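You operate a simulated robot arm through the tools that you are given. There is no shell and no other tool.

Carry out the task below with a simulated robot arm. There is one attempt and no reset: what you move stays moved.

Task
Measure the two spacers beside the caliper and stand each in the pocket for its size.
Fine: use the caliper and leave it open. Set down upright: what you pick out, spacer.

Only the result counts: the job must be done as asked and must still hold three seconds after the hand-in. Knocking over, shifting, dropping, spilling or breaking anything else fails it.

Robot
A 7-joint arm with a fingered hand, fixed in place. Base frame: the origin is at the foot of the arm, x ahead of it, y to its left, z up. Readings come in mm, degrees, newtons and seconds.
With the tool pointing down near the work surface it reaches from about 100 to 520 mm from the base axis. Its first joint turns from -166.0 to 166.0 degrees. Payload 3.4 kg.
The tool frame sits at the grasp point between the pads (the TCP): z along the fingers, y along the line on which they close. The tips reach 25 mm beyond it. The gripper opens to 88 mm. The gripper's body begins 29 mm behind the TCP. The gripper is a hand of 3 fingers: y runs from the thumb to the fingers, the wrist lies at [-13, -106, -174] in the tool frame, and closing takes about 1.5 s.
Orientation is told as [roll, pitch, yaw] about the base's x, y, z axes, in that order, counted from this pose: with the fingers straight down and the wrist toward the robot, the tool's x, y and z point along [0, 1, 0], [1, 0, 0] and [0, 0, -1] of the base frame.

Tools
- The arm moves only by the tool drive_tool. Its argument "rows" is a list of rows, each a list of 7 numbers: the shift along the base's x, y, z in mm, then the turn, a rotation vector about the base's x, y, z in degrees, then the closure in counts, from 0 (fully open) to 255 (shut). In form: [[x, y, z, ax, ay, az, gripper], ...]. A call has 1 to 20 rows; each row shifts and turns the commanded pose from where the row before left it. Each row takes 0.2 s and may step no farther than 50 mm and 8.6 degrees from the row before; otherwise, or with a gripper value out of range, the whole call is refused. A pose out of reach is approached as far as the arm can. The call stops where the force on the tool passes 40 N (or 10 N more than at its start, if that is more) or the arm is blocked; 0.2 s more then pass. The fingers move at their own pace (about 72 mm/s each) and stop on an object; they squeeze with about 28 N. The grip force told is the motor's: it shows also when the fingers shut on nothing. Time passes only in rows, and 0.2 s behind the last, so rows that do not move let the fingers close. The reply holds the time, the measured pose of the TCP, the force on the tool along the base axes, the opening and the grip force, in the units named above and with some noise, with the torque about the TCP (base axes, N m) and any sound that the robot's microphone picked up.
- Cameras (640 x 400 px; columns grow to the right, rows downward): "scene" is fixed at [400.2, -499.1, 1546.6]; the picture's right is [0.99, 0.11, 0.00], its down [0.08, -0.72, -0.69] and it looks along [-0.08, 0.69, -0.72] (base axes); focal length 336 px, centre (320, 200). "wrist" rides on the gripper at [58, -85, -99] in the tool frame; the picture's right is [-0.67, 0.35, -0.66], its down [-0.69, -0.63, 0.37] and it looks along [-0.28, 0.69, 0.66] (tool axes); focal length 261 px, centre (320, 200). There is no depth. A picture from a camera that has moved, and an enlarged one, comes with that camera's place and axes in the base frame and with its lens.
- get_image(camera): a new picture of that camera. No time passes.
- lift_body(by): slides the trunk up (or, below 0, down) by that many mm; the arm rides with it, the base frame stays. It gives what a move gives, with no picture.
- hand_shape(shape): the hand has 3 fingers and takes this shape, open, in about a second: jaw (thumb against the fingers, like two jaws); tri (thumb and two fingers); tip (a fingertip pinch); poke (one finger out to press); point (the index stretched); flat (the hand flat); cup (the hand cupped); fist (a fist). The gripper value then closes the fingers along that shape, each until it touches; the sizes above hold for jaw. It gives what a move gives, with no picture.
- zoom(camera, box): a new picture of the part [left, top, right, bottom] of that camera's present view, enlarged. No time passes.
- finish_job(): hands the job in; it is judged then, once.

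Nothing tells you positions but the pictures and the camera data. Unless the task says otherwise, let go and move clear before handing in.

The tools are called after "Request:" as name(argument=value, ...) on one line, values as JSON. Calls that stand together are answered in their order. drive_tool: Moves the arm, as the interface text tells. Its arguments: {"type":"object","properties":{"rows":{"type":"array","items":{"type":"array","items":{"type":"number"}}}},"required":["rows"]} The other tools are called the same way: lift_body (by) slides the trunk up or down; hand_shape (shape) gives the hand a shape; get_image (camera) takes a picture; zoom (camera, box) takes an enlarged picture of a part of a camera's view; finish_job () hands the job in.

At the start:

```text
time_s: 0.0
tcp_pos: [294.1, -125.8, 1132.8]
orientation: [0.0, 0.0, -0.1]
contact_force: [-0.1, -0.5, -0.9]
moment: [0.03, 0.04, -0.01]
opening: 87.6
finger_force: 0.1
shape: jaw
trunk travel left (down, up): [-450.0, 140.0]
```

scene: 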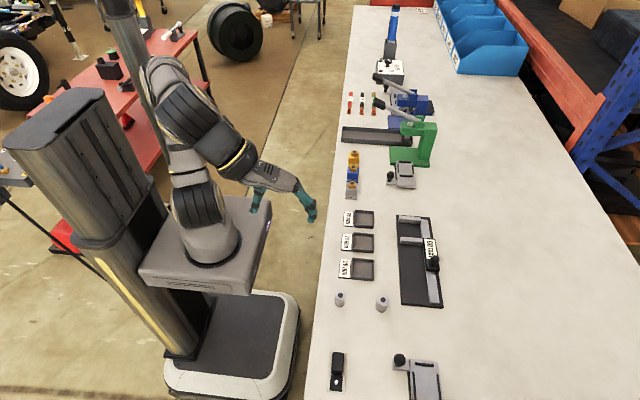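
wrist: 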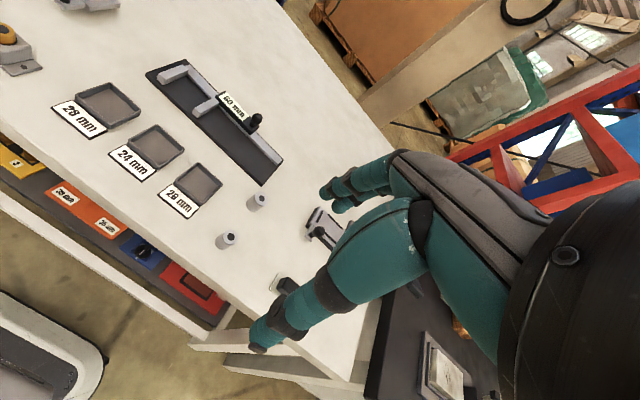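

I see a bench with three labelled pockets (28, 24 and 26 mm), a caliper fixture on a dark plate, and two spacers near it. I'll zoom in to locate everything before moving.

Request:
zoom(camera="scene", box=[320, 200, 460, 320])

Request:
zoom(camera="scene", box=[380, 200, 460, 320])

Request:
zoom(camera="wrist", box=[130, 50, 300, 260])

Request:
zoom(camera="wrist", box=[20, 50, 260, 260])

```text
3.33 times, centred on (390, 260) of scene
camera zoom: at [400.2, -499.1, 1546.6], right [0.99, 0.11, 0.0], down [0.08, -0.72, -0.69], along [-0.08, 0.69, -0.72], focal length 1122 px, centre (87, 0)
```

zoom: 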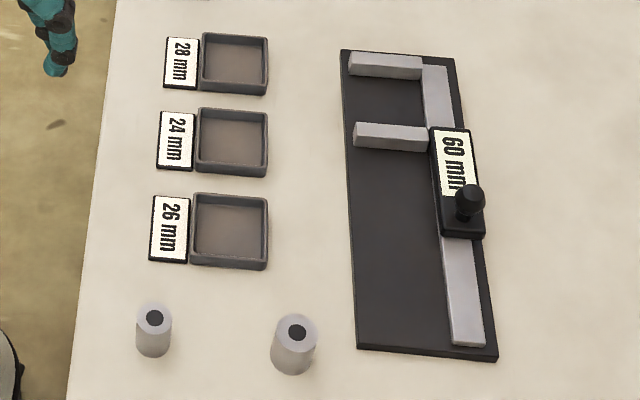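

```text
3.33 times, centred on (420, 260) of scene
camera zoom: at [400.2, -499.1, 1546.6], right [0.99, 0.11, 0.0], down [0.08, -0.72, -0.69], along [-0.08, 0.69, -0.72], focal length 1122 px, centre (-13, 0)
```

zoom: 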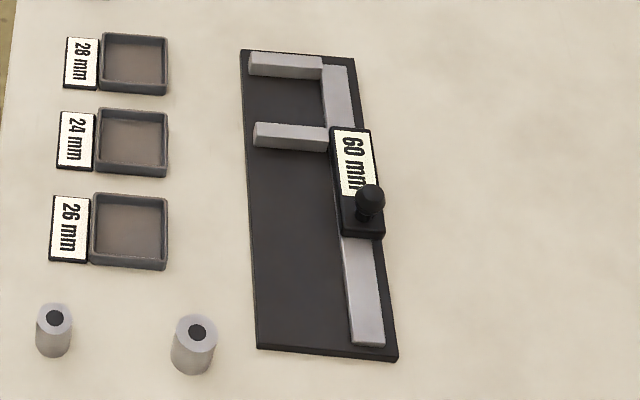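

```text
1.90 times, centred on (215, 155) of wrist
camera zoom: at [208.8, -68.6, 1232.7], right [0.35, -0.67, 0.66], down [-0.63, -0.68, -0.37], along [0.69, -0.29, -0.66], focal length 496 px, centre (520, 286)
```

zoom: 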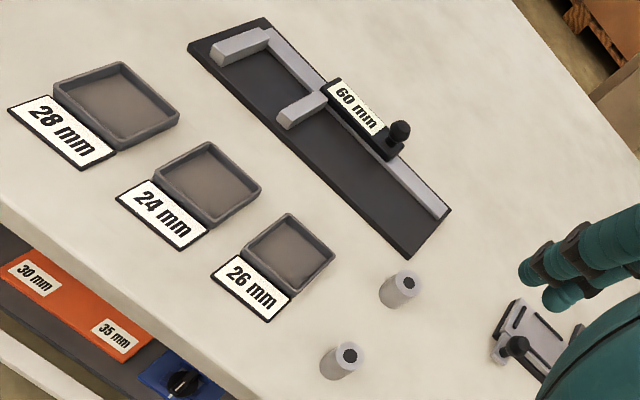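

```text
1.90 times, centred on (140, 155) of wrist
camera zoom: at [208.8, -68.6, 1232.7], right [0.35, -0.67, 0.66], down [-0.63, -0.68, -0.37], along [0.69, -0.29, -0.66], focal length 496 px, centre (663, 286)
```

zoom: 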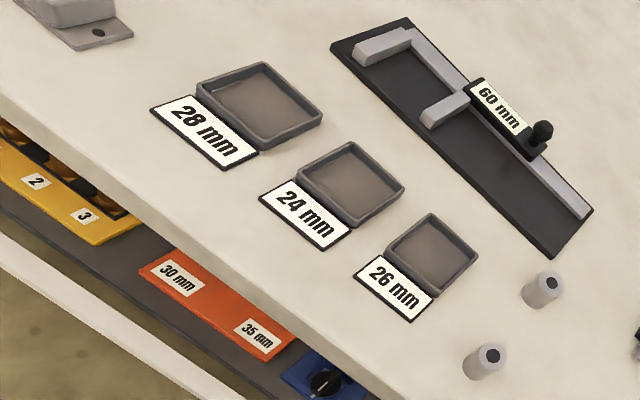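

The spacers' tops are at about (402,-129) and (496,-129), near z≈857. The pockets run along y at x≈440-480, and the caliper is around x≈570. I'll move above the near spacer for a closer look and to see how the arm behaves.

Request:
drive_tool(rows=[[20, 0, -30, 0, 0, 0, 0], [20, 0, -30, 0, 0, 0, 0], [20, 0, -30, 0, 0, 0, 0], [0, 0, -30, 0, 0, 0, 0], [0, 0, -20, 0, 0, 0, 0], [0, 0, 0, 0, 0, 0, 0]])

Request:
get_image(camera="wrist")

Request:
get_image(camera="scene")

```text
time_s: 1.4
tcp_pos: [352.9, -125.8, 990.7]
orientation: [0.1, -0.1, -0.2]
contact_force: [-0.8, -0.3, 0.2]
moment: [0.01, 0.02, 0.02]
opening: 87.6
finger_force: 0.0
shape: jaw
trunk travel left (down, up): [-450.0, 140.0]
```

```text
taken
camera wrist: at [268.9, -68.3, 1090.4], right [0.35, -0.67, 0.66], down [-0.63, -0.68, -0.37], along [0.69, -0.29, -0.66], focal length 261 px, centre (320, 200)
```

wrist: 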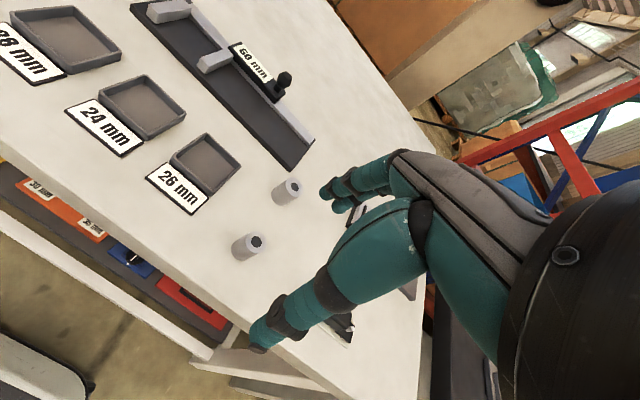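

```text
taken
```

scene: 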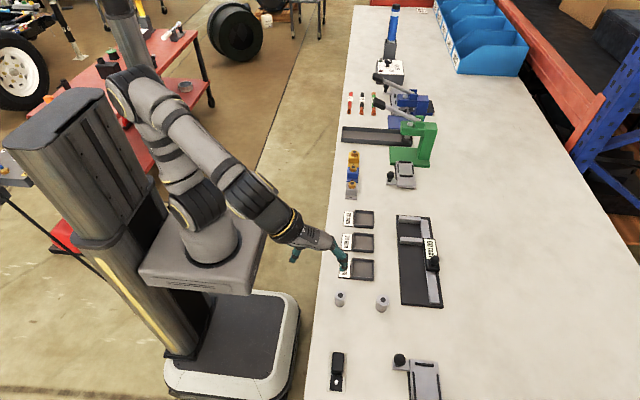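

The arm tracks well and the triangulation agrees with the pose readings. Next I'll test whether the arm can reach the caliper area, staying at a safe height.

Request:
drive_tool(rows=[[30, 35, 0, 0, 0, 0, 0], [30, 35, 0, 0, 0, 0, 0], [30, 35, 0, 0, 0, 0, 0], [30, 35, 0, 0, 0, 0, 0], [30, 35, 0, 0, 0, 0, 0], [25, 20, -10, 0, 0, 0, 0], [0, 0, 0, 0, 0, 0, 0]])

Request:
get_image(camera="wrist")

Request:
get_image(camera="scene")

```text
time_s: 3.0
tcp_pos: [527.1, 70.8, 983.3]
orientation: [0.0, 0.0, -0.2]
contact_force: [0.5, -0.9, 0.3]
moment: [0.02, -0.02, 0.01]
opening: 87.8
finger_force: 0.1
shape: jaw
trunk travel left (down, up): [-450.0, 140.0]
```

```text
taken
camera wrist: at [441.8, 127.7, 1083.5], right [0.35, -0.67, 0.66], down [-0.63, -0.68, -0.37], along [0.69, -0.29, -0.66], focal length 261 px, centre (320, 200)
```

wrist: 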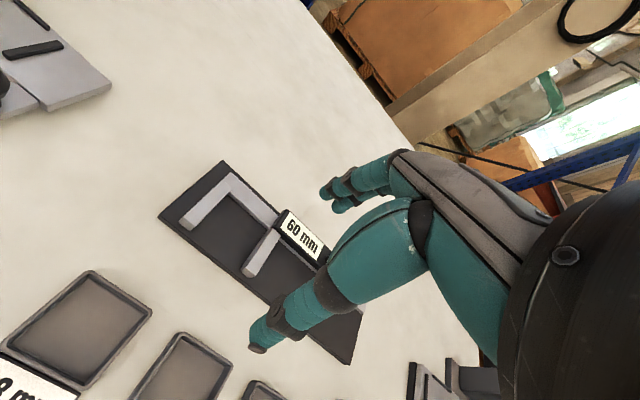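

```text
taken
```

scene: 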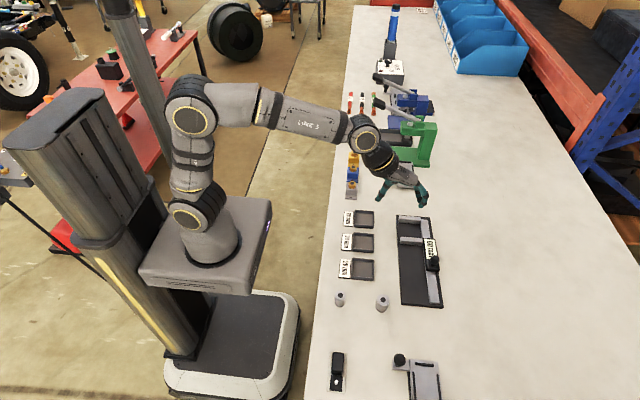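

It reaches x=527 without trouble, so I'll push farther out over the caliper.

Request:
drive_tool(rows=[[30, 5, 0, 0, 0, 0, 0], [20, 5, -10, 0, 0, 0, 0], [0, 0, 0, 0, 0, 0, 0]])

Request:
get_image(camera="wrist")

```text
time_s: 3.8
tcp_pos: [578.9, 79.6, 974.3]
orientation: [-0.1, 0.0, 0.1]
contact_force: [0.4, -0.4, 0.1]
moment: [0.0, 0.02, -0.02]
opening: 87.5
finger_force: 0.1
shape: jaw
trunk travel left (down, up): [-450.0, 140.0]
```

```text
taken
camera wrist: at [493.5, 136.3, 1073.4], right [0.35, -0.67, 0.66], down [-0.63, -0.69, -0.37], along [0.69, -0.29, -0.66], focal length 261 px, centre (320, 200)
```

wrist: 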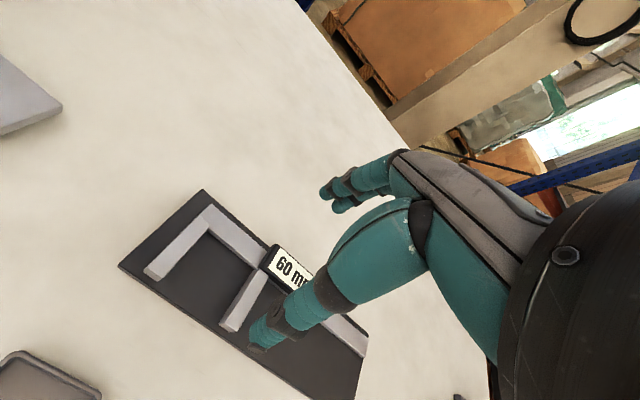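

It still tracks at x=579. I'll test as far as the slider knob, around x≈622.

Request:
drive_tool(rows=[[20, -30, 0, 0, 0, 0, 0], [20, -30, 0, 0, 0, 0, 0], [0, 0, 0, 0, 0, 0, 0]])

Request:
drive_tool(rows=[[0, 0, -30, 0, 0, 0, 0], [0, 0, 0, 0, 0, 0, 0]])

Request:
get_image(camera="wrist")

Request:
zoom(camera="scene", box=[340, 120, 500, 320])

```text
time_s: 4.6
tcp_pos: [617.6, 20.7, 971.7]
orientation: [0.0, 0.0, 0.0]
contact_force: [0.1, 0.0, -0.2]
moment: [0.0, 0.02, 0.0]
opening: 87.8
finger_force: 0.0
shape: jaw
trunk travel left (down, up): [-450.0, 140.0]
```

```text
time_s: 5.2
tcp_pos: [618.3, 17.8, 939.3]
orientation: [0.0, 0.0, 0.0]
contact_force: [-0.4, -0.6, -0.1]
moment: [0.0, 0.01, 0.0]
opening: 87.5
finger_force: 0.1
shape: jaw
trunk travel left (down, up): [-450.0, 140.0]
```

```text
taken
camera wrist: at [533.3, 75.5, 1039.7], right [0.35, -0.67, 0.66], down [-0.63, -0.69, -0.37], along [0.69, -0.29, -0.66], focal length 261 px, centre (320, 200)
```

wrist: 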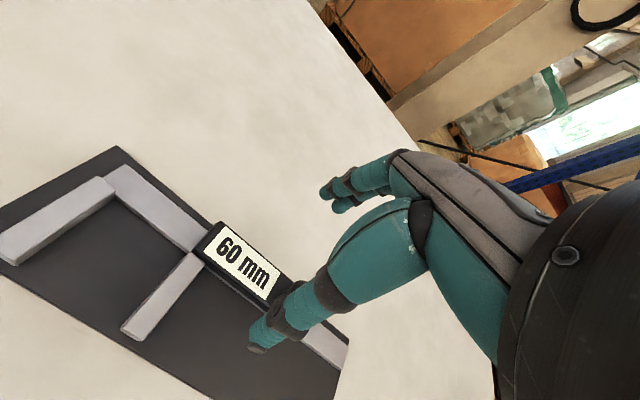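

```text
2.00 times, centred on (420, 220) of scene
camera zoom: at [400.2, -499.1, 1546.6], right [0.99, 0.11, 0.0], down [0.08, -0.72, -0.69], along [-0.08, 0.69, -0.72], focal length 673 px, centre (120, 160)
```

zoom: 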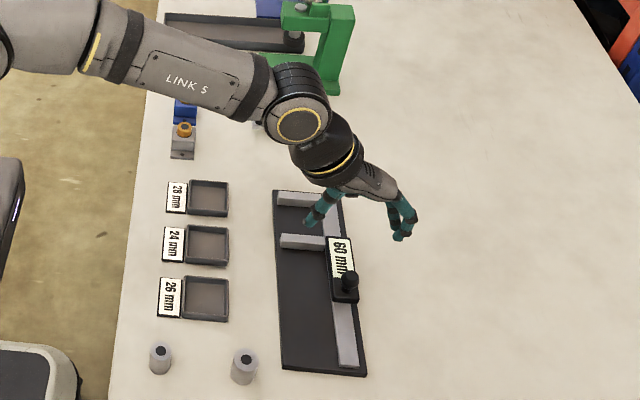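

Reach is not a problem, since x=618 at z=939 was fine. I'll zoom in to measure the caliper geometry from here.

Request:
zoom(camera="wrist", box=[0, 140, 352, 360])

Request:
zoom(camera="scene", box=[390, 210, 450, 250])

Request:
zoom(camera="scene", box=[390, 240, 450, 280])

Request:
zoom(camera="scene", box=[335, 280, 395, 320])

Request:
zoom(camera="scene", box=[335, 200, 395, 290])

```text
1.82 times, centred on (176, 250) of wrist
camera zoom: at [533.3, 75.5, 1039.7], right [0.35, -0.67, 0.66], down [-0.63, -0.69, -0.37], along [0.69, -0.29, -0.66], focal length 474 px, centre (582, 109)
```

zoom: 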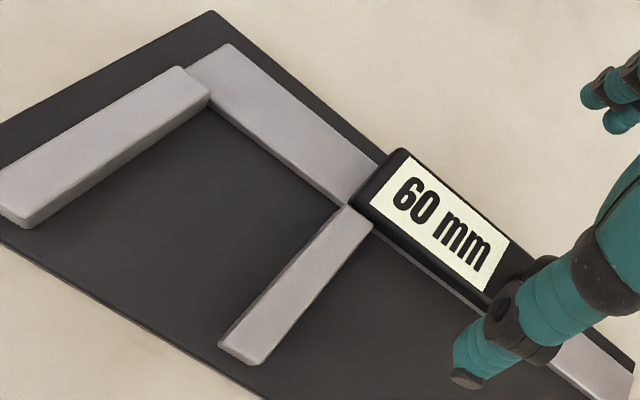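

```text
10.00 times, centred on (420, 230) of scene
camera zoom: at [400.2, -499.1, 1546.6], right [0.99, 0.11, 0.0], down [0.08, -0.72, -0.69], along [-0.08, 0.69, -0.72], focal length 3365 px, centre (-680, -100)
```

zoom: 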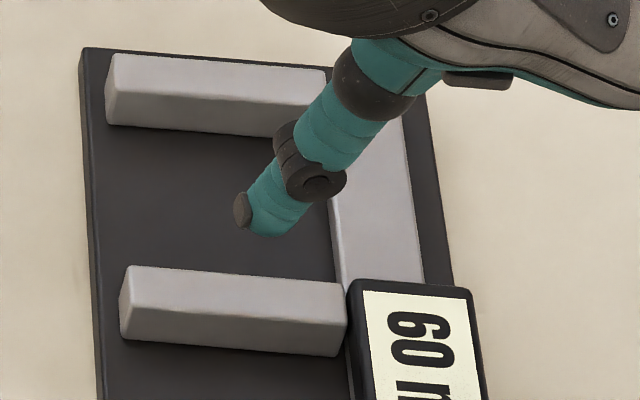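

```text
10.00 times, centred on (420, 260) of scene
camera zoom: at [400.2, -499.1, 1546.6], right [0.99, 0.11, 0.0], down [0.08, -0.72, -0.69], along [-0.08, 0.69, -0.72], focal length 3365 px, centre (-680, -400)
```

zoom: 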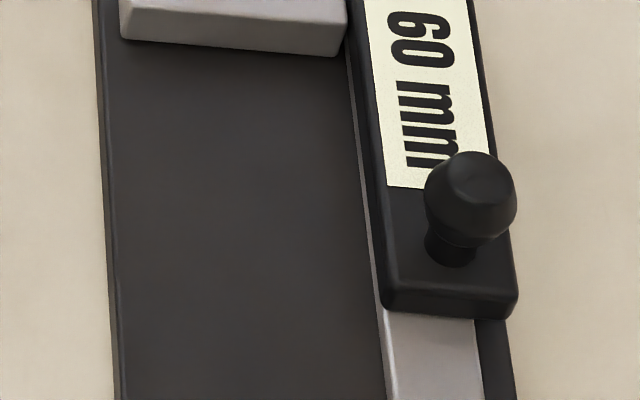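

```text
10.00 times, centred on (365, 300) of scene
camera zoom: at [400.2, -499.1, 1546.6], right [0.99, 0.11, 0.0], down [0.08, -0.72, -0.69], along [-0.08, 0.69, -0.72], focal length 3365 px, centre (-130, -800)
```

zoom: 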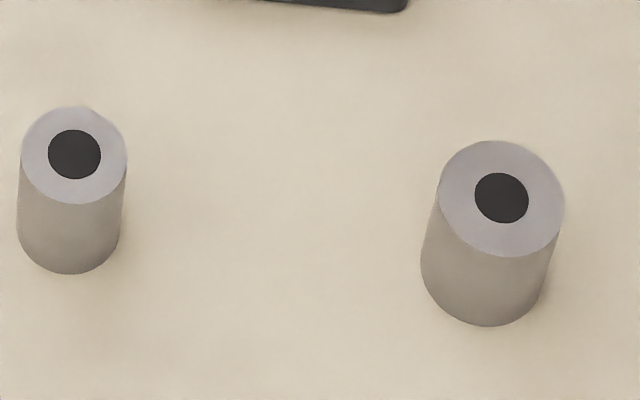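

```text
4.44 times, centred on (365, 245) of scene
camera zoom: at [400.2, -499.1, 1546.6], right [0.99, 0.11, 0.0], down [0.08, -0.72, -0.69], along [-0.08, 0.69, -0.72], focal length 1496 px, centre (120, 0)
```

zoom: 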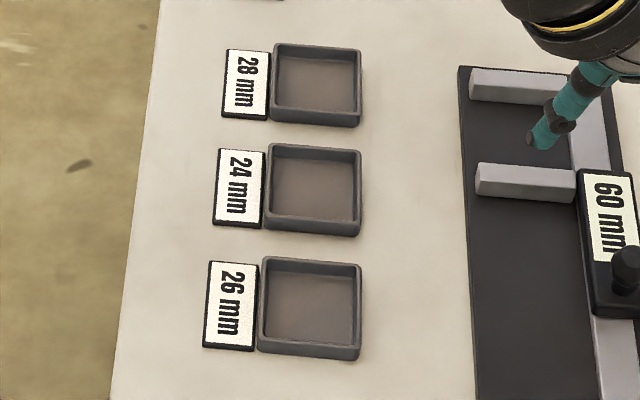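

The caliper's inner faces are at about y≈58 and y≈118, the jaws span x≈550–604, and the knob is near (618,-22). I'll move back over the near spacer for a closer view, to refine its position and the table height.

Request:
drive_tool(rows=[[0, 0, 20, 0, 0, 0, 0], [-36, -24.5, 0, 0, 0, 0, 0], [-36, -24.5, 0, 0, 0, 0, 0], [-36, -24.5, 0, 0, 0, 0, 0], [-36, -24.5, 0, 0, 0, 0, 0], [-36, -24.5, 0, 0, 0, 0, 0], [-36, -24.5, -15, 0, 0, 0, 0], [0, 0, -15, 0, 0, 0, 0], [0, 0, 0, 0, 0, 0, 0]])

Request:
get_image(camera="wrist")

Request:
zoom(camera="scene", box=[300, 220, 420, 320])

```text
time_s: 7.2
tcp_pos: [401.7, -127.9, 933.4]
orientation: [0.1, 0.1, 0.0]
contact_force: [0.7, -0.3, -0.3]
moment: [0.01, 0.0, 0.01]
opening: 87.8
finger_force: 0.1
shape: jaw
trunk travel left (down, up): [-450.0, 140.0]
```

```text
taken
camera wrist: at [316.9, -70.1, 1033.7], right [0.35, -0.67, 0.66], down [-0.63, -0.69, -0.37], along [0.69, -0.29, -0.66], focal length 261 px, centre (320, 200)
```

wrist: 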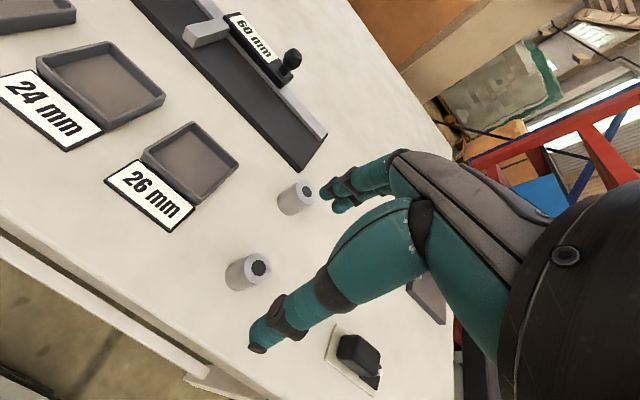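

```text
4.00 times, centred on (360, 270) of scene
camera zoom: at [400.2, -499.1, 1546.6], right [0.99, 0.11, 0.0], down [0.08, -0.72, -0.69], along [-0.08, 0.69, -0.72], focal length 1346 px, centre (160, -80)
```

zoom: 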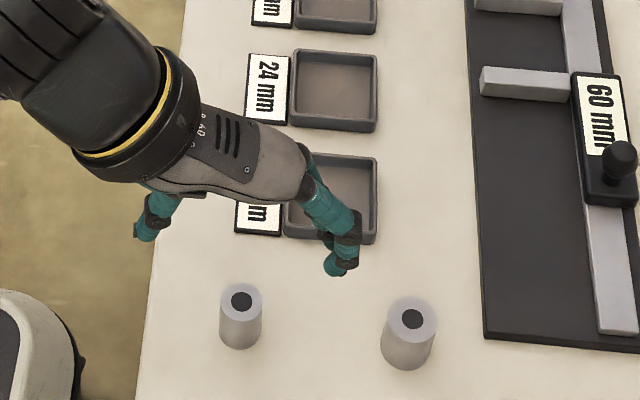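

The near spacer is at about (402,-130), with its top at ~860 and the table at ~828. Before grasping, I'll do a trial closure in free air to see how the fingertips travel.

Request:
drive_tool(rows=[[0, 0, 0, 0, 0, 0, 160], [0, 0, 0, 0, 0, 0, 160], [0, 0, 0, 0, 0, 0, 160], [0, 0, 0, 0, 0, 0, 160], [0, 0, 0, 0, 0, 0, 160], [0, 0, 0, 0, 0, 0, 160]])

Request:
get_image(camera="wrist")

Request:
zoom(camera="scene", box=[290, 220, 410, 300])

```text
time_s: 8.6
tcp_pos: [401.7, -127.1, 934.0]
orientation: [0.0, 0.0, 0.0]
contact_force: [-0.1, 0.1, -0.5]
moment: [0.03, 0.02, -0.02]
opening: 33.3
finger_force: 0.0
shape: jaw
trunk travel left (down, up): [-450.0, 140.0]
```

```text
taken
camera wrist: at [317.0, -70.1, 1033.9], right [0.35, -0.67, 0.66], down [-0.63, -0.69, -0.37], along [0.69, -0.29, -0.66], focal length 261 px, centre (320, 200)
```

wrist: 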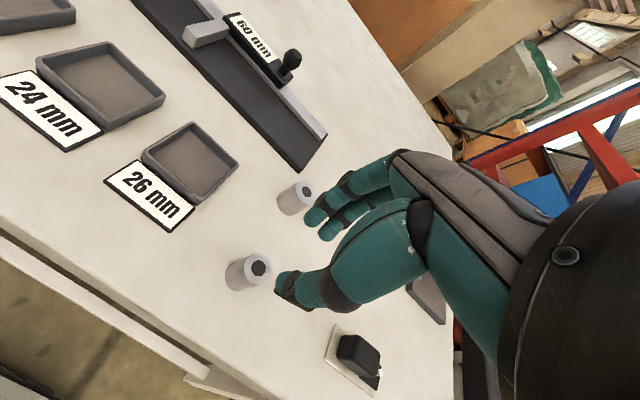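

```text
5.00 times, centred on (350, 260) of scene
camera zoom: at [400.2, -499.1, 1546.6], right [0.99, 0.11, 0.0], down [0.08, -0.72, -0.69], along [-0.08, 0.69, -0.72], focal length 1683 px, centre (170, -100)
```

zoom: 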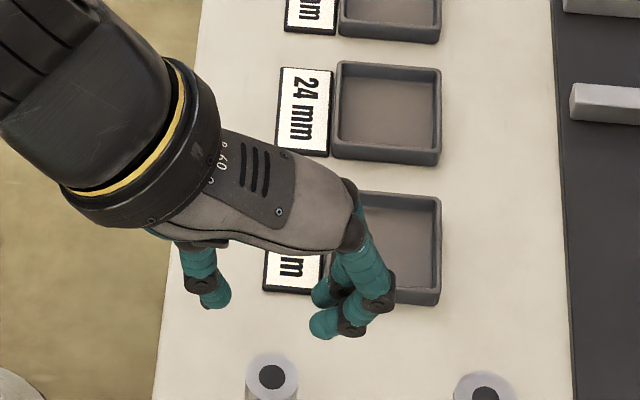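

The fingers keep an even grip, with the tips about 20 mm below the TCP. I'll open up, go down around the near spacer and close on its upper half.

Request:
drive_tool(rows=[[0, -2, 0, 0, 0, 0, 0], [0, 0, 0, 0, 0, 0, 0], [0, 0, 0, 0, 0, 0, 0], [0, 0, 0, 0, 0, 0, 0], [0, 0, -20, 0, 0, 0, 0], [0, 0, -20, 0, 0, 0, 0], [0, 0, -15, 0, 0, 0, 0], [0, 0, -10, 0, 0, 0, 0], [0, 0, -4, 0, 0, 0, 0], [0, 0, 0, 0, 0, 0, 0]])

Request:
get_image(camera="wrist")

Request:
zoom(camera="scene", box=[300, 250, 420, 330])

```text
time_s: 10.8
tcp_pos: [403.7, -130.2, 864.1]
orientation: [0.0, 0.0, 0.1]
contact_force: [0.0, -0.1, 0.4]
moment: [-0.01, 0.02, -0.08]
opening: 87.4
finger_force: 0.1
shape: jaw
trunk travel left (down, up): [-450.0, 140.0]
```

```text
taken
camera wrist: at [318.2, -73.0, 963.5], right [0.35, -0.67, 0.66], down [-0.63, -0.69, -0.37], along [0.69, -0.29, -0.66], focal length 261 px, centre (320, 200)
```

wrist: 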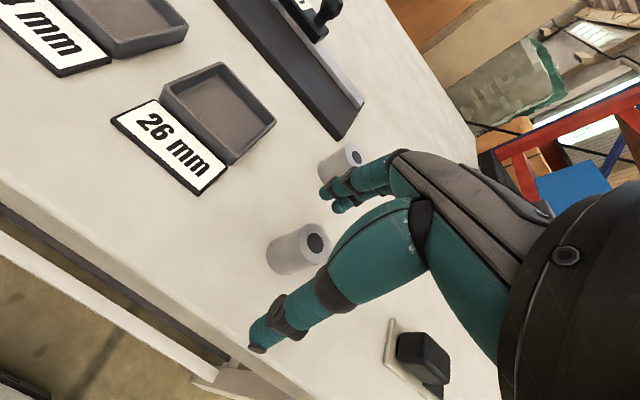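

```text
5.00 times, centred on (360, 290) of scene
camera zoom: at [400.2, -499.1, 1546.6], right [0.99, 0.11, 0.0], down [0.08, -0.72, -0.69], along [-0.08, 0.69, -0.72], focal length 1683 px, centre (120, -250)
```

zoom: 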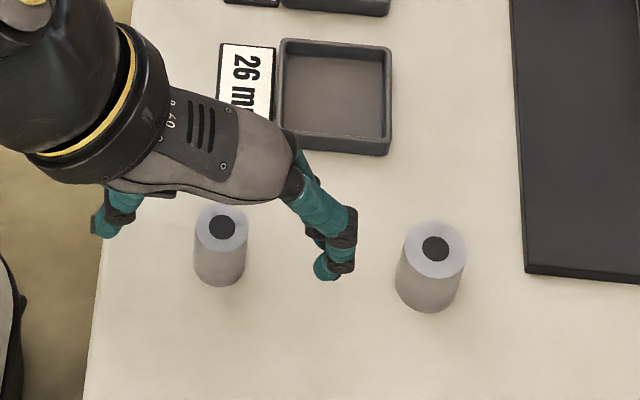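

The spacer is centred between the thumb and fingers, apart from a 1.5 mm shift in x. I'll close on it now.

Request:
drive_tool(rows=[[-1.5, 0, 0, 0, 0, 0, 0], [0, 0, 0, 0, 0, 0, 120], [0, 0, 0, 0, 0, 0, 150], [0, 0, 0, 0, 0, 0, 180], [0, 0, 0, 0, 0, 0, 210], [0, 0, 0, 0, 0, 0, 230], [0, 0, 0, 0, 0, 0, 230], [0, 0, 0, 0, 0, 0, 230], [0, 0, 0, 0, 0, 0, 230]])

Request:
get_image(camera="wrist")

Request:
zoom(camera="scene", box=[300, 250, 420, 330])

```text
time_s: 12.8
tcp_pos: [401.6, -130.2, 864.5]
orientation: [0.1, 0.1, -0.1]
contact_force: [0.8, 0.1, 0.2]
moment: [-0.01, 0.02, 0.01]
opening: 16.9
finger_force: 27.2
shape: jaw
trunk travel left (down, up): [-450.0, 140.0]
```

```text
taken
camera wrist: at [316.7, -73.5, 963.3], right [0.35, -0.67, 0.66], down [-0.63, -0.68, -0.37], along [0.69, -0.29, -0.66], focal length 261 px, centre (320, 200)
```

wrist: 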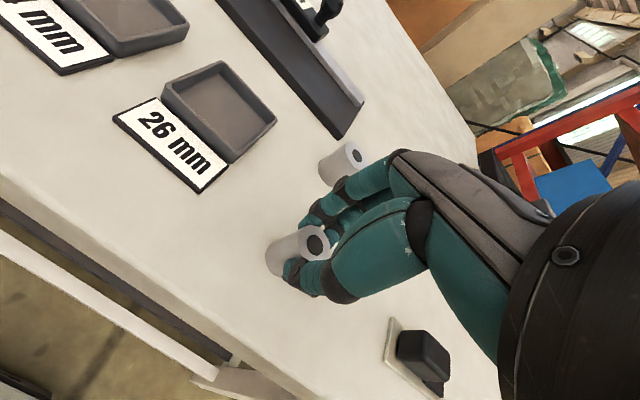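

```text
5.00 times, centred on (360, 290) of scene
camera zoom: at [400.2, -499.1, 1546.6], right [0.99, 0.11, 0.0], down [0.08, -0.72, -0.69], along [-0.08, 0.69, -0.72], focal length 1683 px, centre (120, -250)
```

zoom: 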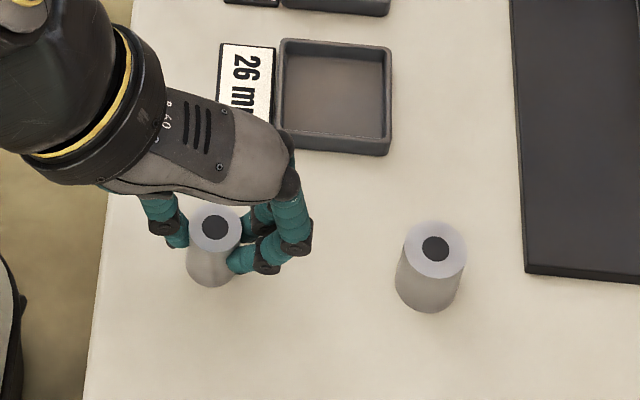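

The grip is firm at 27 N and the spacer still looks upright. I'll lift it straight up and check.

Request:
drive_tool(rows=[[0, 0, 5, 0, 0, 0, 230], [0, 0, 15, 0, 0, 0, 230], [0, 0, 20, 0, 0, 0, 230], [0, 0, 20, 0, 0, 0, 230], [0, 0, 0, 0, 0, 0, 230]])

Request:
get_image(camera="wrist")

Request:
zoom(camera="scene", box=[320, 240, 380, 280])

```text
time_s: 14.0
tcp_pos: [402.3, -129.7, 924.0]
orientation: [0.0, 0.0, 0.0]
contact_force: [-0.3, -0.6, -0.5]
moment: [-0.01, -0.02, -0.01]
opening: 17.2
finger_force: 27.8
shape: jaw
trunk travel left (down, up): [-450.0, 140.0]
```

```text
taken
camera wrist: at [317.2, -73.5, 1023.3], right [0.35, -0.67, 0.66], down [-0.63, -0.68, -0.37], along [0.69, -0.29, -0.66], focal length 261 px, centre (320, 200)
```

wrist: 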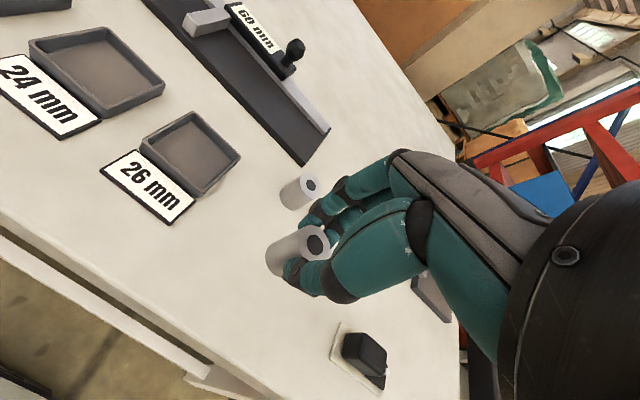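

```text
10.00 times, centred on (350, 260) of scene
camera zoom: at [400.2, -499.1, 1546.6], right [0.99, 0.11, 0.0], down [0.08, -0.72, -0.69], along [-0.08, 0.69, -0.72], focal length 3365 px, centre (20, -400)
```

zoom: 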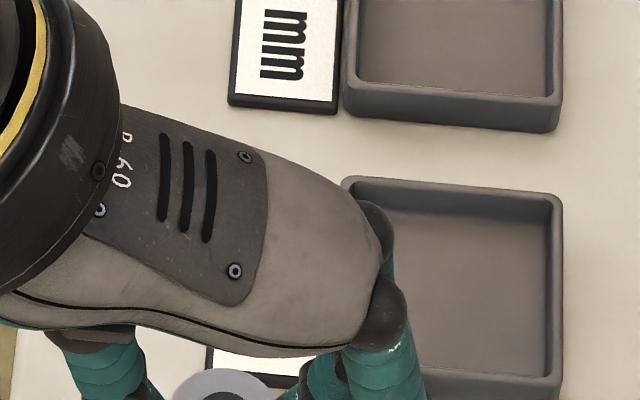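

The spacer is held upright and clear. I'll carry it over the caliper gap, to about (563, 97) between the jaws, staying above the knob height.

Request:
drive_tool(rows=[[0, 0, 16, 0, 0, 0, 230], [23.5, 32.3, 0, 0, 0, 0, 230], [23.5, 32.3, 0, 0, 0, 0, 230], [23.5, 32.3, 0, 0, 0, 0, 230], [23.5, 32.3, 0, 0, 0, 0, 230], [23.5, 32.3, 0, 0, 0, 0, 230], [23.5, 32.3, 0, 0, 0, 0, 230], [23.5, 32.3, 0, 0, 0, 0, 230], [0, 0, -20, 0, 0, 0, 230], [0, 0, -20, 0, 0, 0, 230], [0, 0, 0, 0, 0, 0, 230]])

Request:
get_image(camera="wrist")

Request:
zoom(camera="scene", box=[380, 200, 440, 240])

```text
time_s: 16.4
tcp_pos: [564.0, 93.9, 899.3]
orientation: [0.0, 0.0, -0.1]
contact_force: [-0.3, -0.4, -2.0]
moment: [-0.01, 0.03, 0.04]
opening: 16.9
finger_force: 28.4
shape: jaw
trunk travel left (down, up): [-450.0, 140.0]
```

```text
taken
camera wrist: at [479.1, 152.8, 998.6], right [0.35, -0.67, 0.66], down [-0.63, -0.68, -0.37], along [0.69, -0.29, -0.66], focal length 261 px, centre (320, 200)
```

wrist: 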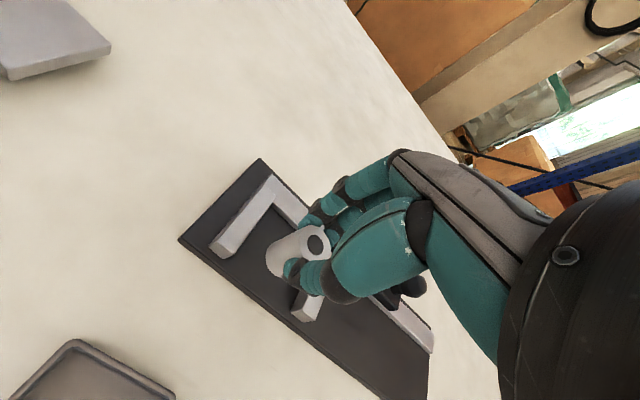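

```text
10.00 times, centred on (410, 220) of scene
camera zoom: at [400.2, -499.1, 1546.6], right [0.99, 0.11, 0.0], down [0.08, -0.72, -0.69], along [-0.08, 0.69, -0.72], focal length 3365 px, centre (-580, 0)
```

zoom: 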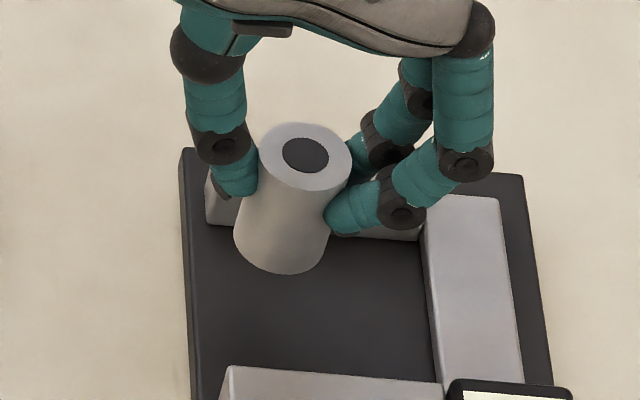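

The spacer hangs in the gap but a little close to the jaw tips. I'll shift +5 mm in x and lower it in small steps until it touches the plate.

Request:
drive_tool(rows=[[5, 2, -5, 0, 0, 0, 230], [0, 0, -10, 0, 0, 0, 230], [0, 0, -6, 0, 0, 0, 230], [0, 0, 0, 0, 0, 0, 230]])

Request:
zoom(camera="scene", box=[380, 200, 440, 240])

Request:
zoom(camera="wrist", box=[160, 140, 400, 320])

```text
time_s: 17.4
tcp_pos: [570.8, 98.8, 877.6]
orientation: [0.0, -0.1, 0.0]
contact_force: [0.9, 0.6, -1.4]
moment: [-0.02, 0.0, 0.0]
opening: 16.7
finger_force: 28.3
shape: jaw
trunk travel left (down, up): [-450.0, 140.0]
```

```text
10.00 times, centred on (410, 220) of scene
camera zoom: at [400.2, -499.1, 1546.6], right [0.99, 0.11, 0.0], down [0.08, -0.72, -0.69], along [-0.08, 0.69, -0.72], focal length 3365 px, centre (-580, 0)
```

zoom: 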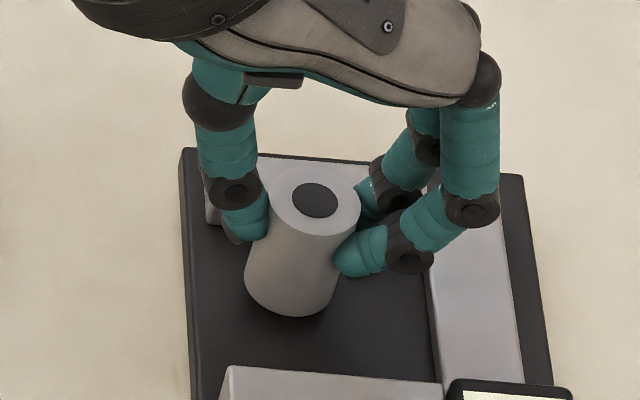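

```text
2.22 times, centred on (280, 230) of wrist
camera zoom: at [485.6, 155.6, 978.0], right [0.35, -0.67, 0.66], down [-0.63, -0.69, -0.37], along [0.69, -0.29, -0.66], focal length 579 px, centre (409, 133)
```

zoom: 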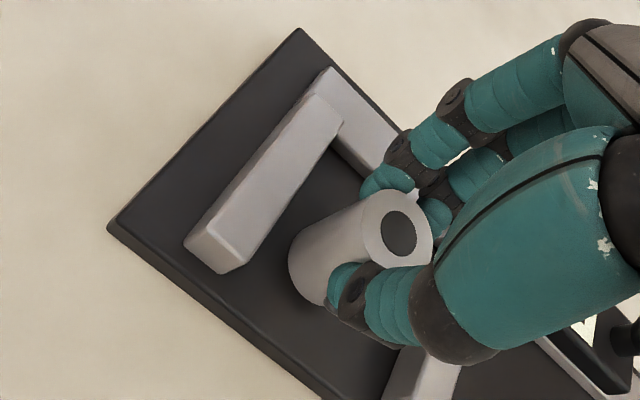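

The spacer sits well between the jaws and has some height left. I'll lower it 1 mm at a time.

Request:
drive_tool(rows=[[0, 0, -1, 0, 0, 0, 230], [0, 0, -1, 0, 0, 0, 230], [0, 0, -1, 0, 0, 0, 230], [0, 0, -1, 0, 0, 0, 230], [0, 0, 0, 0, 0, 0, 230]])

Request:
zoom(camera="scene", box=[380, 200, 440, 240])

```text
time_s: 18.6
tcp_pos: [571.1, 97.4, 875.5]
orientation: [-0.1, 0.0, -0.1]
contact_force: [-0.3, -0.1, -1.3]
moment: [0.0, -0.03, -0.02]
opening: 17.2
finger_force: 27.9
shape: jaw
trunk travel left (down, up): [-450.0, 140.0]
```

```text
10.00 times, centred on (410, 220) of scene
camera zoom: at [400.2, -499.1, 1546.6], right [0.99, 0.11, 0.0], down [0.08, -0.72, -0.69], along [-0.08, 0.69, -0.72], focal length 3365 px, centre (-580, 0)
```

zoom: 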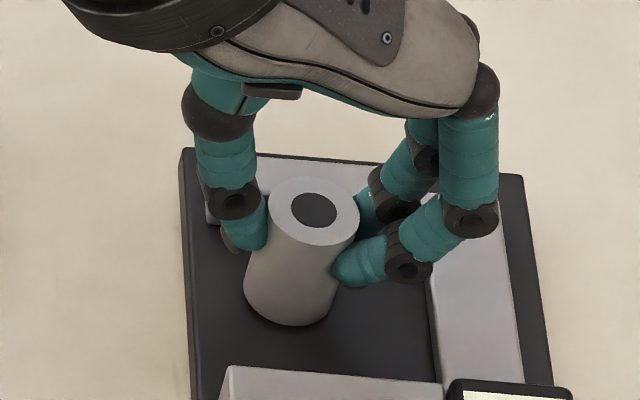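

No contact yet, so I'll keep lowering.

Request:
drive_tool(rows=[[0, 0, -1, 0, 0, 0, 230], [0, 0, -1, 0, 0, 0, 230], [0, 0, 0, 0, 0, 0, 230]])

Request:
drive_tool(rows=[[0, 0, -1, 0, 0, 0, 230], [0, 0, 0, 0, 0, 0, 230]])

Request:
zoom(camera="scene", box=[380, 200, 440, 240])

```text
time_s: 19.4
tcp_pos: [570.4, 98.2, 873.9]
orientation: [0.0, -0.2, 0.0]
contact_force: [0.0, 0.6, 4.1]
moment: [0.0, -0.03, 0.03]
opening: 17.0
finger_force: 28.0
shape: jaw
trunk travel left (down, up): [-450.0, 140.0]
```

```text
time_s: 20.0
tcp_pos: [571.3, 98.0, 873.4]
orientation: [0.0, -0.1, -0.2]
contact_force: [0.1, -1.6, 6.0]
moment: [-0.01, -0.07, 0.0]
opening: 17.0
finger_force: 27.9
shape: jaw
trunk travel left (down, up): [-450.0, 140.0]
```

```text
10.00 times, centred on (410, 220) of scene
camera zoom: at [400.2, -499.1, 1546.6], right [0.99, 0.11, 0.0], down [0.08, -0.72, -0.69], along [-0.08, 0.69, -0.72], focal length 3365 px, centre (-580, 0)
```

zoom: 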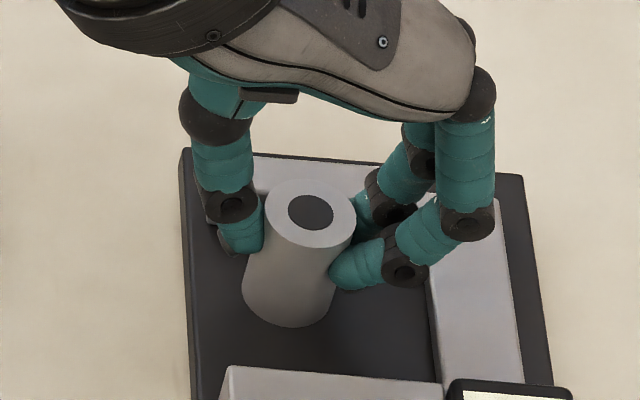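

Contact shows as the z-force rising to 4–6 N, so the spacer is on the plate. I'll relax the preload a little and open the fingers gently.

Request:
drive_tool(rows=[[0, 0, 1, 0, 0, 0, 230], [0, 0, 0, 0, 0, 0, 190], [0, 0, 0, 0, 0, 0, 170], [0, 0, 0, 0, 0, 0, 150], [0, 0, 0, 0, 0, 0, 135], [0, 0, 0, 0, 0, 0, 135], [0, 0, 0, 0, 0, 0, 135]])

Request:
zoom(camera="scene", box=[380, 200, 440, 240])

Request:
zoom(camera="wrist", box=[160, 140, 400, 320])

```text
time_s: 21.6
tcp_pos: [570.4, 99.4, 873.2]
orientation: [-0.1, 0.0, -0.1]
contact_force: [0.2, 0.6, 0.4]
moment: [0.01, 0.0, -0.02]
opening: 41.0
finger_force: 0.1
shape: jaw
trunk travel left (down, up): [-450.0, 140.0]
```

```text
10.00 times, centred on (410, 220) of scene
camera zoom: at [400.2, -499.1, 1546.6], right [0.99, 0.11, 0.0], down [0.08, -0.72, -0.69], along [-0.08, 0.69, -0.72], focal length 3365 px, centre (-580, 0)
```

zoom: 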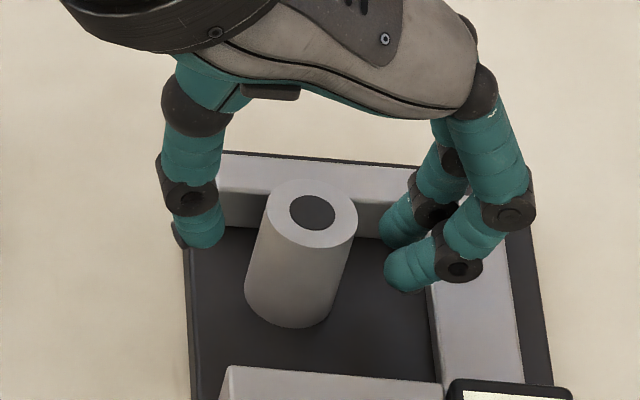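

```text
2.22 times, centred on (280, 230) of wrist
camera zoom: at [485.8, 156.0, 973.4], right [0.35, -0.67, 0.66], down [-0.63, -0.68, -0.37], along [0.69, -0.29, -0.66], focal length 579 px, centre (409, 133)
```

zoom: 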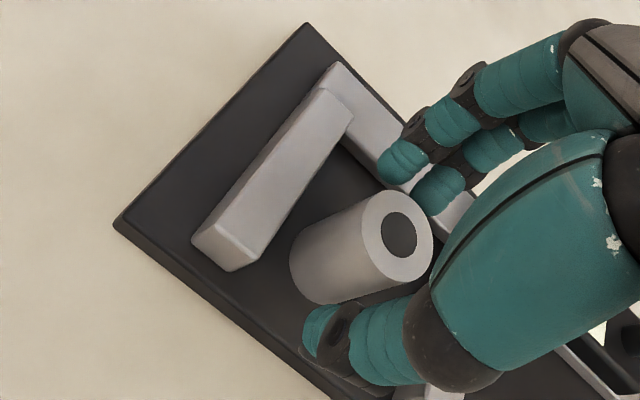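

The spacer stands free in the caliper gap. I'll raise the hand straight up and move over to the slider knob.

Request:
drive_tool(rows=[[0, 0, 15, 0, 0, 0, 135], [0, 0, 25, 0, 0, 0, 135], [0, 0, 27, 0, 0, 0, 100], [11, -30, 0, 0, 0, 0, 80], [11, -30, 0, 0, 0, 0, 80], [11, -30, 0, 0, 0, 0, 80], [10, -30, 0, 0, 0, 0, 80], [0, 0, 0, 0, 0, 0, 80]])

Request:
get_image(camera="wrist")

Request:
zoom(camera="scene", box=[390, 210, 480, 270])

```text
time_s: 23.4
tcp_pos: [614.5, -20.0, 938.5]
orientation: [0.0, 0.0, 0.0]
contact_force: [-0.1, -0.5, -0.3]
moment: [-0.02, -0.03, -0.02]
opening: 60.1
finger_force: 0.0
shape: jaw
trunk travel left (down, up): [-450.0, 140.0]
```

```text
taken
camera wrist: at [530.0, 37.4, 1039.6], right [0.35, -0.67, 0.66], down [-0.63, -0.69, -0.37], along [0.69, -0.29, -0.66], focal length 261 px, centre (320, 200)
```

wrist: 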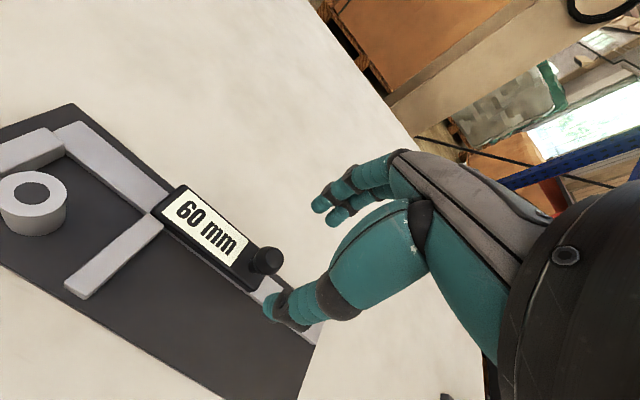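

```text
6.67 times, centred on (435, 240) of scene
camera zoom: at [400.2, -499.1, 1546.6], right [0.99, 0.11, 0.0], down [0.08, -0.72, -0.69], along [-0.08, 0.69, -0.72], focal length 2244 px, centre (-447, -67)
```

zoom: 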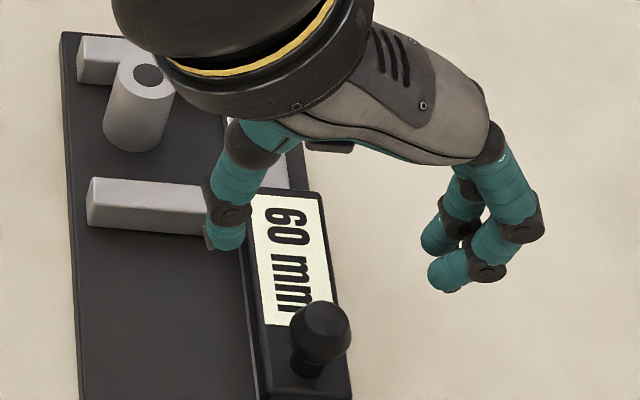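

The knob cap centre is at about (618.7,-20.2,872). I'll descend over it and grip with the tips just above the slider body.

Request:
drive_tool(rows=[[3.5, 0, -20, 0, 0, 0, 80], [0, 0, -20, 0, 0, 0, 80], [0, 0, -10, 0, 0, 0, 80], [0, 0, 0, 0, 0, 0, 80]])

Request:
zoom(camera="wrist", box=[160, 140, 400, 320])

Request:
zoom(camera="scene", box=[400, 220, 475, 270])

```text
time_s: 24.4
tcp_pos: [615.6, -21.5, 890.6]
orientation: [0.0, 0.1, -0.1]
contact_force: [-0.6, 1.0, -0.5]
moment: [-0.03, 0.0, -0.01]
opening: 59.9
finger_force: 0.1
shape: jaw
trunk travel left (down, up): [-450.0, 140.0]
```

```text
2.22 times, centred on (280, 230) of wrist
camera zoom: at [531.9, 35.5, 990.0], right [0.35, -0.67, 0.66], down [-0.63, -0.68, -0.37], along [0.69, -0.29, -0.66], focal length 579 px, centre (409, 133)
```

zoom: 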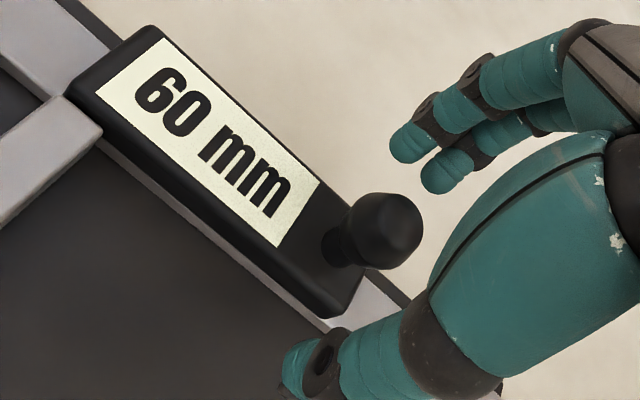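

```text
8.00 times, centred on (438, 245) of scene
camera zoom: at [400.2, -499.1, 1546.6], right [0.99, 0.11, 0.0], down [0.08, -0.72, -0.69], along [-0.08, 0.69, -0.72], focal length 2692 px, centre (-620, -160)
```

zoom: 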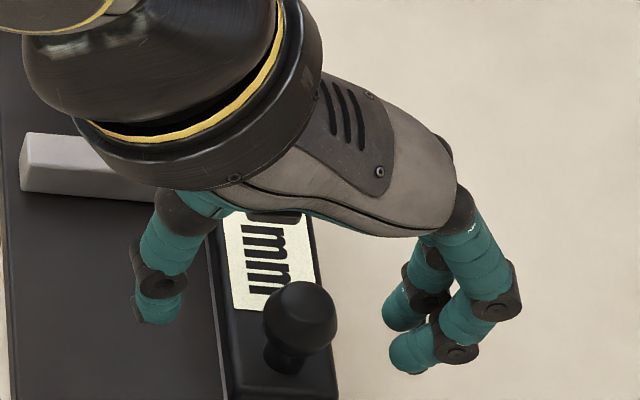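

The TCP is nearly centred on the knob, whose cap centre is at about z≈877. I'll go down 4 mm and close on it.

Request:
drive_tool(rows=[[0.5, 0, -4, 0, 0, 0, 80], [0, 0, 0, 0, 0, 0, 130], [0, 0, 0, 0, 0, 0, 160], [0, 0, 0, 0, 0, 0, 180], [0, 0, 0, 0, 0, 0, 200], [0, 0, 0, 0, 0, 0, 220], [0, 0, 0, 0, 0, 0, 220], [0, 0, 0, 0, 0, 0, 220]])

Request:
zoom(camera="wrist", box=[160, 140, 400, 320])

Request:
zoom(camera="scene", box=[400, 220, 475, 270])

```text
time_s: 26.2
tcp_pos: [619.0, -21.7, 886.5]
orientation: [0.0, 0.0, 0.0]
contact_force: [5.8, 0.3, 1.6]
moment: [0.02, -0.1, 0.01]
opening: 13.2
finger_force: 0.0
shape: jaw
trunk travel left (down, up): [-450.0, 140.0]
```

```text
2.22 times, centred on (280, 230) of wrist
camera zoom: at [534.0, 35.6, 986.3], right [0.35, -0.67, 0.66], down [-0.63, -0.68, -0.37], along [0.69, -0.29, -0.66], focal length 579 px, centre (409, 133)
```

zoom: 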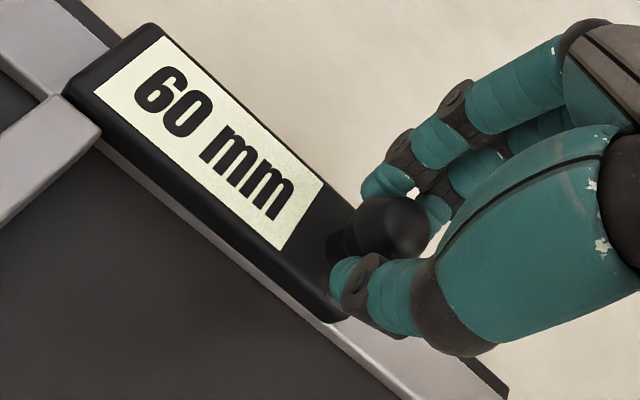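

```text
8.00 times, centred on (438, 245) of scene
camera zoom: at [400.2, -499.1, 1546.6], right [0.99, 0.11, 0.0], down [0.08, -0.72, -0.69], along [-0.08, 0.69, -0.72], focal length 2692 px, centre (-620, -160)
```

zoom: 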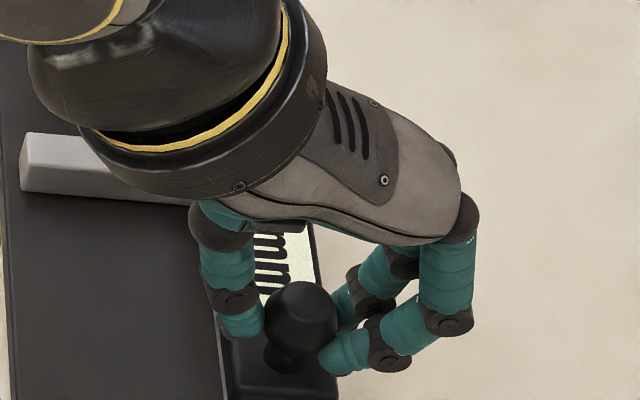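

The thumb and two fingers cage the knob. I'll try a small +y move to check that the slider follows and the display changes.

Request:
drive_tool(rows=[[1, 0, 0, 0, 0, 0, 228], [0, 2, 0, 0, 0, 0, 228], [0, 2, 0, 0, 0, 0, 228], [0, 2, 0, 0, 0, 0, 228], [0, 2, 0, 0, 0, 0, 228], [0, 2, 0, 0, 0, 0, 228], [0, 0, 0, 0, 0, 0, 228]])

Request:
zoom(camera="wrist", box=[160, 140, 400, 320])

Request:
zoom(camera="scene", box=[390, 210, 465, 260])

```text
time_s: 27.8
tcp_pos: [619.0, -11.4, 885.7]
orientation: [0.0, 0.0, 0.0]
contact_force: [-2.0, 0.0, 1.0]
moment: [-0.01, 0.03, 0.0]
opening: 11.3
finger_force: 27.7
shape: jaw
trunk travel left (down, up): [-450.0, 140.0]
```

```text
2.22 times, centred on (280, 230) of wrist
camera zoom: at [534.3, 45.6, 985.6], right [0.35, -0.67, 0.66], down [-0.63, -0.69, -0.37], along [0.69, -0.29, -0.66], focal length 579 px, centre (409, 133)
```

zoom: 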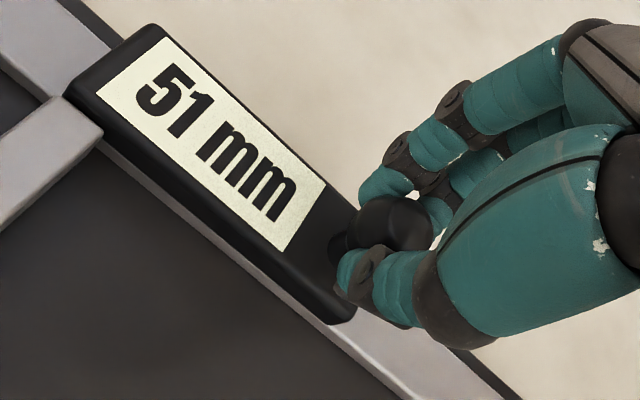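

```text
8.00 times, centred on (428, 235) of scene
camera zoom: at [400.2, -499.1, 1546.6], right [0.99, 0.11, 0.0], down [0.08, -0.72, -0.69], along [-0.08, 0.69, -0.72], focal length 2692 px, centre (-540, -80)
```

zoom: 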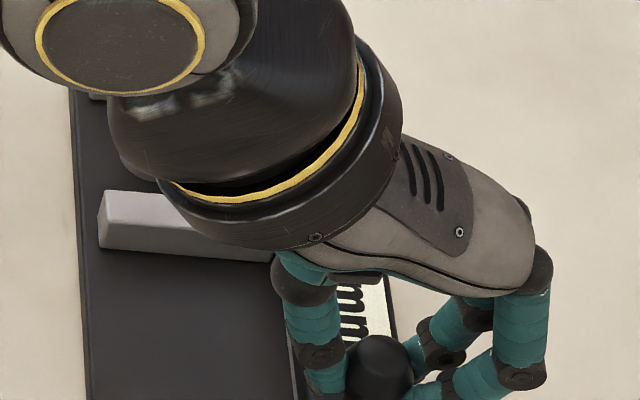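

The slider follows and the display reads 51 mm. I'll keep closing toward the spacer.

Request:
drive_tool(rows=[[0, 3, 0, 0, 0, 0, 228], [0, 3, 0, 0, 0, 0, 228], [0, 3, 0, 0, 0, 0, 228], [0, 3, 0, 0, 0, 0, 228], [0, 3, 0, 0, 0, 0, 228], [0, 3, 0, 0, 0, 0, 228], [0, 0, 0, 0, 0, 0, 228]])

Request:
get_image(camera="wrist")

```text
time_s: 29.4
tcp_pos: [618.2, 6.5, 885.5]
orientation: [-0.1, 0.0, -0.1]
contact_force: [2.4, -0.8, -2.4]
moment: [0.01, -0.08, -0.03]
opening: 11.5
finger_force: 27.8
shape: jaw
trunk travel left (down, up): [-450.0, 140.0]
```

```text
taken
camera wrist: at [534.1, 64.0, 985.8], right [0.35, -0.67, 0.66], down [-0.63, -0.68, -0.37], along [0.69, -0.29, -0.66], focal length 261 px, centre (320, 200)
```

wrist: 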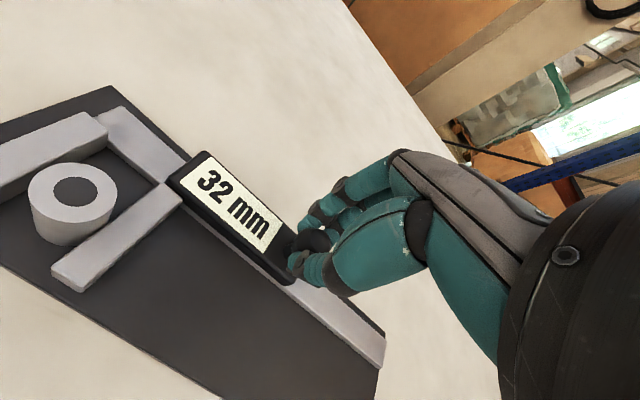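

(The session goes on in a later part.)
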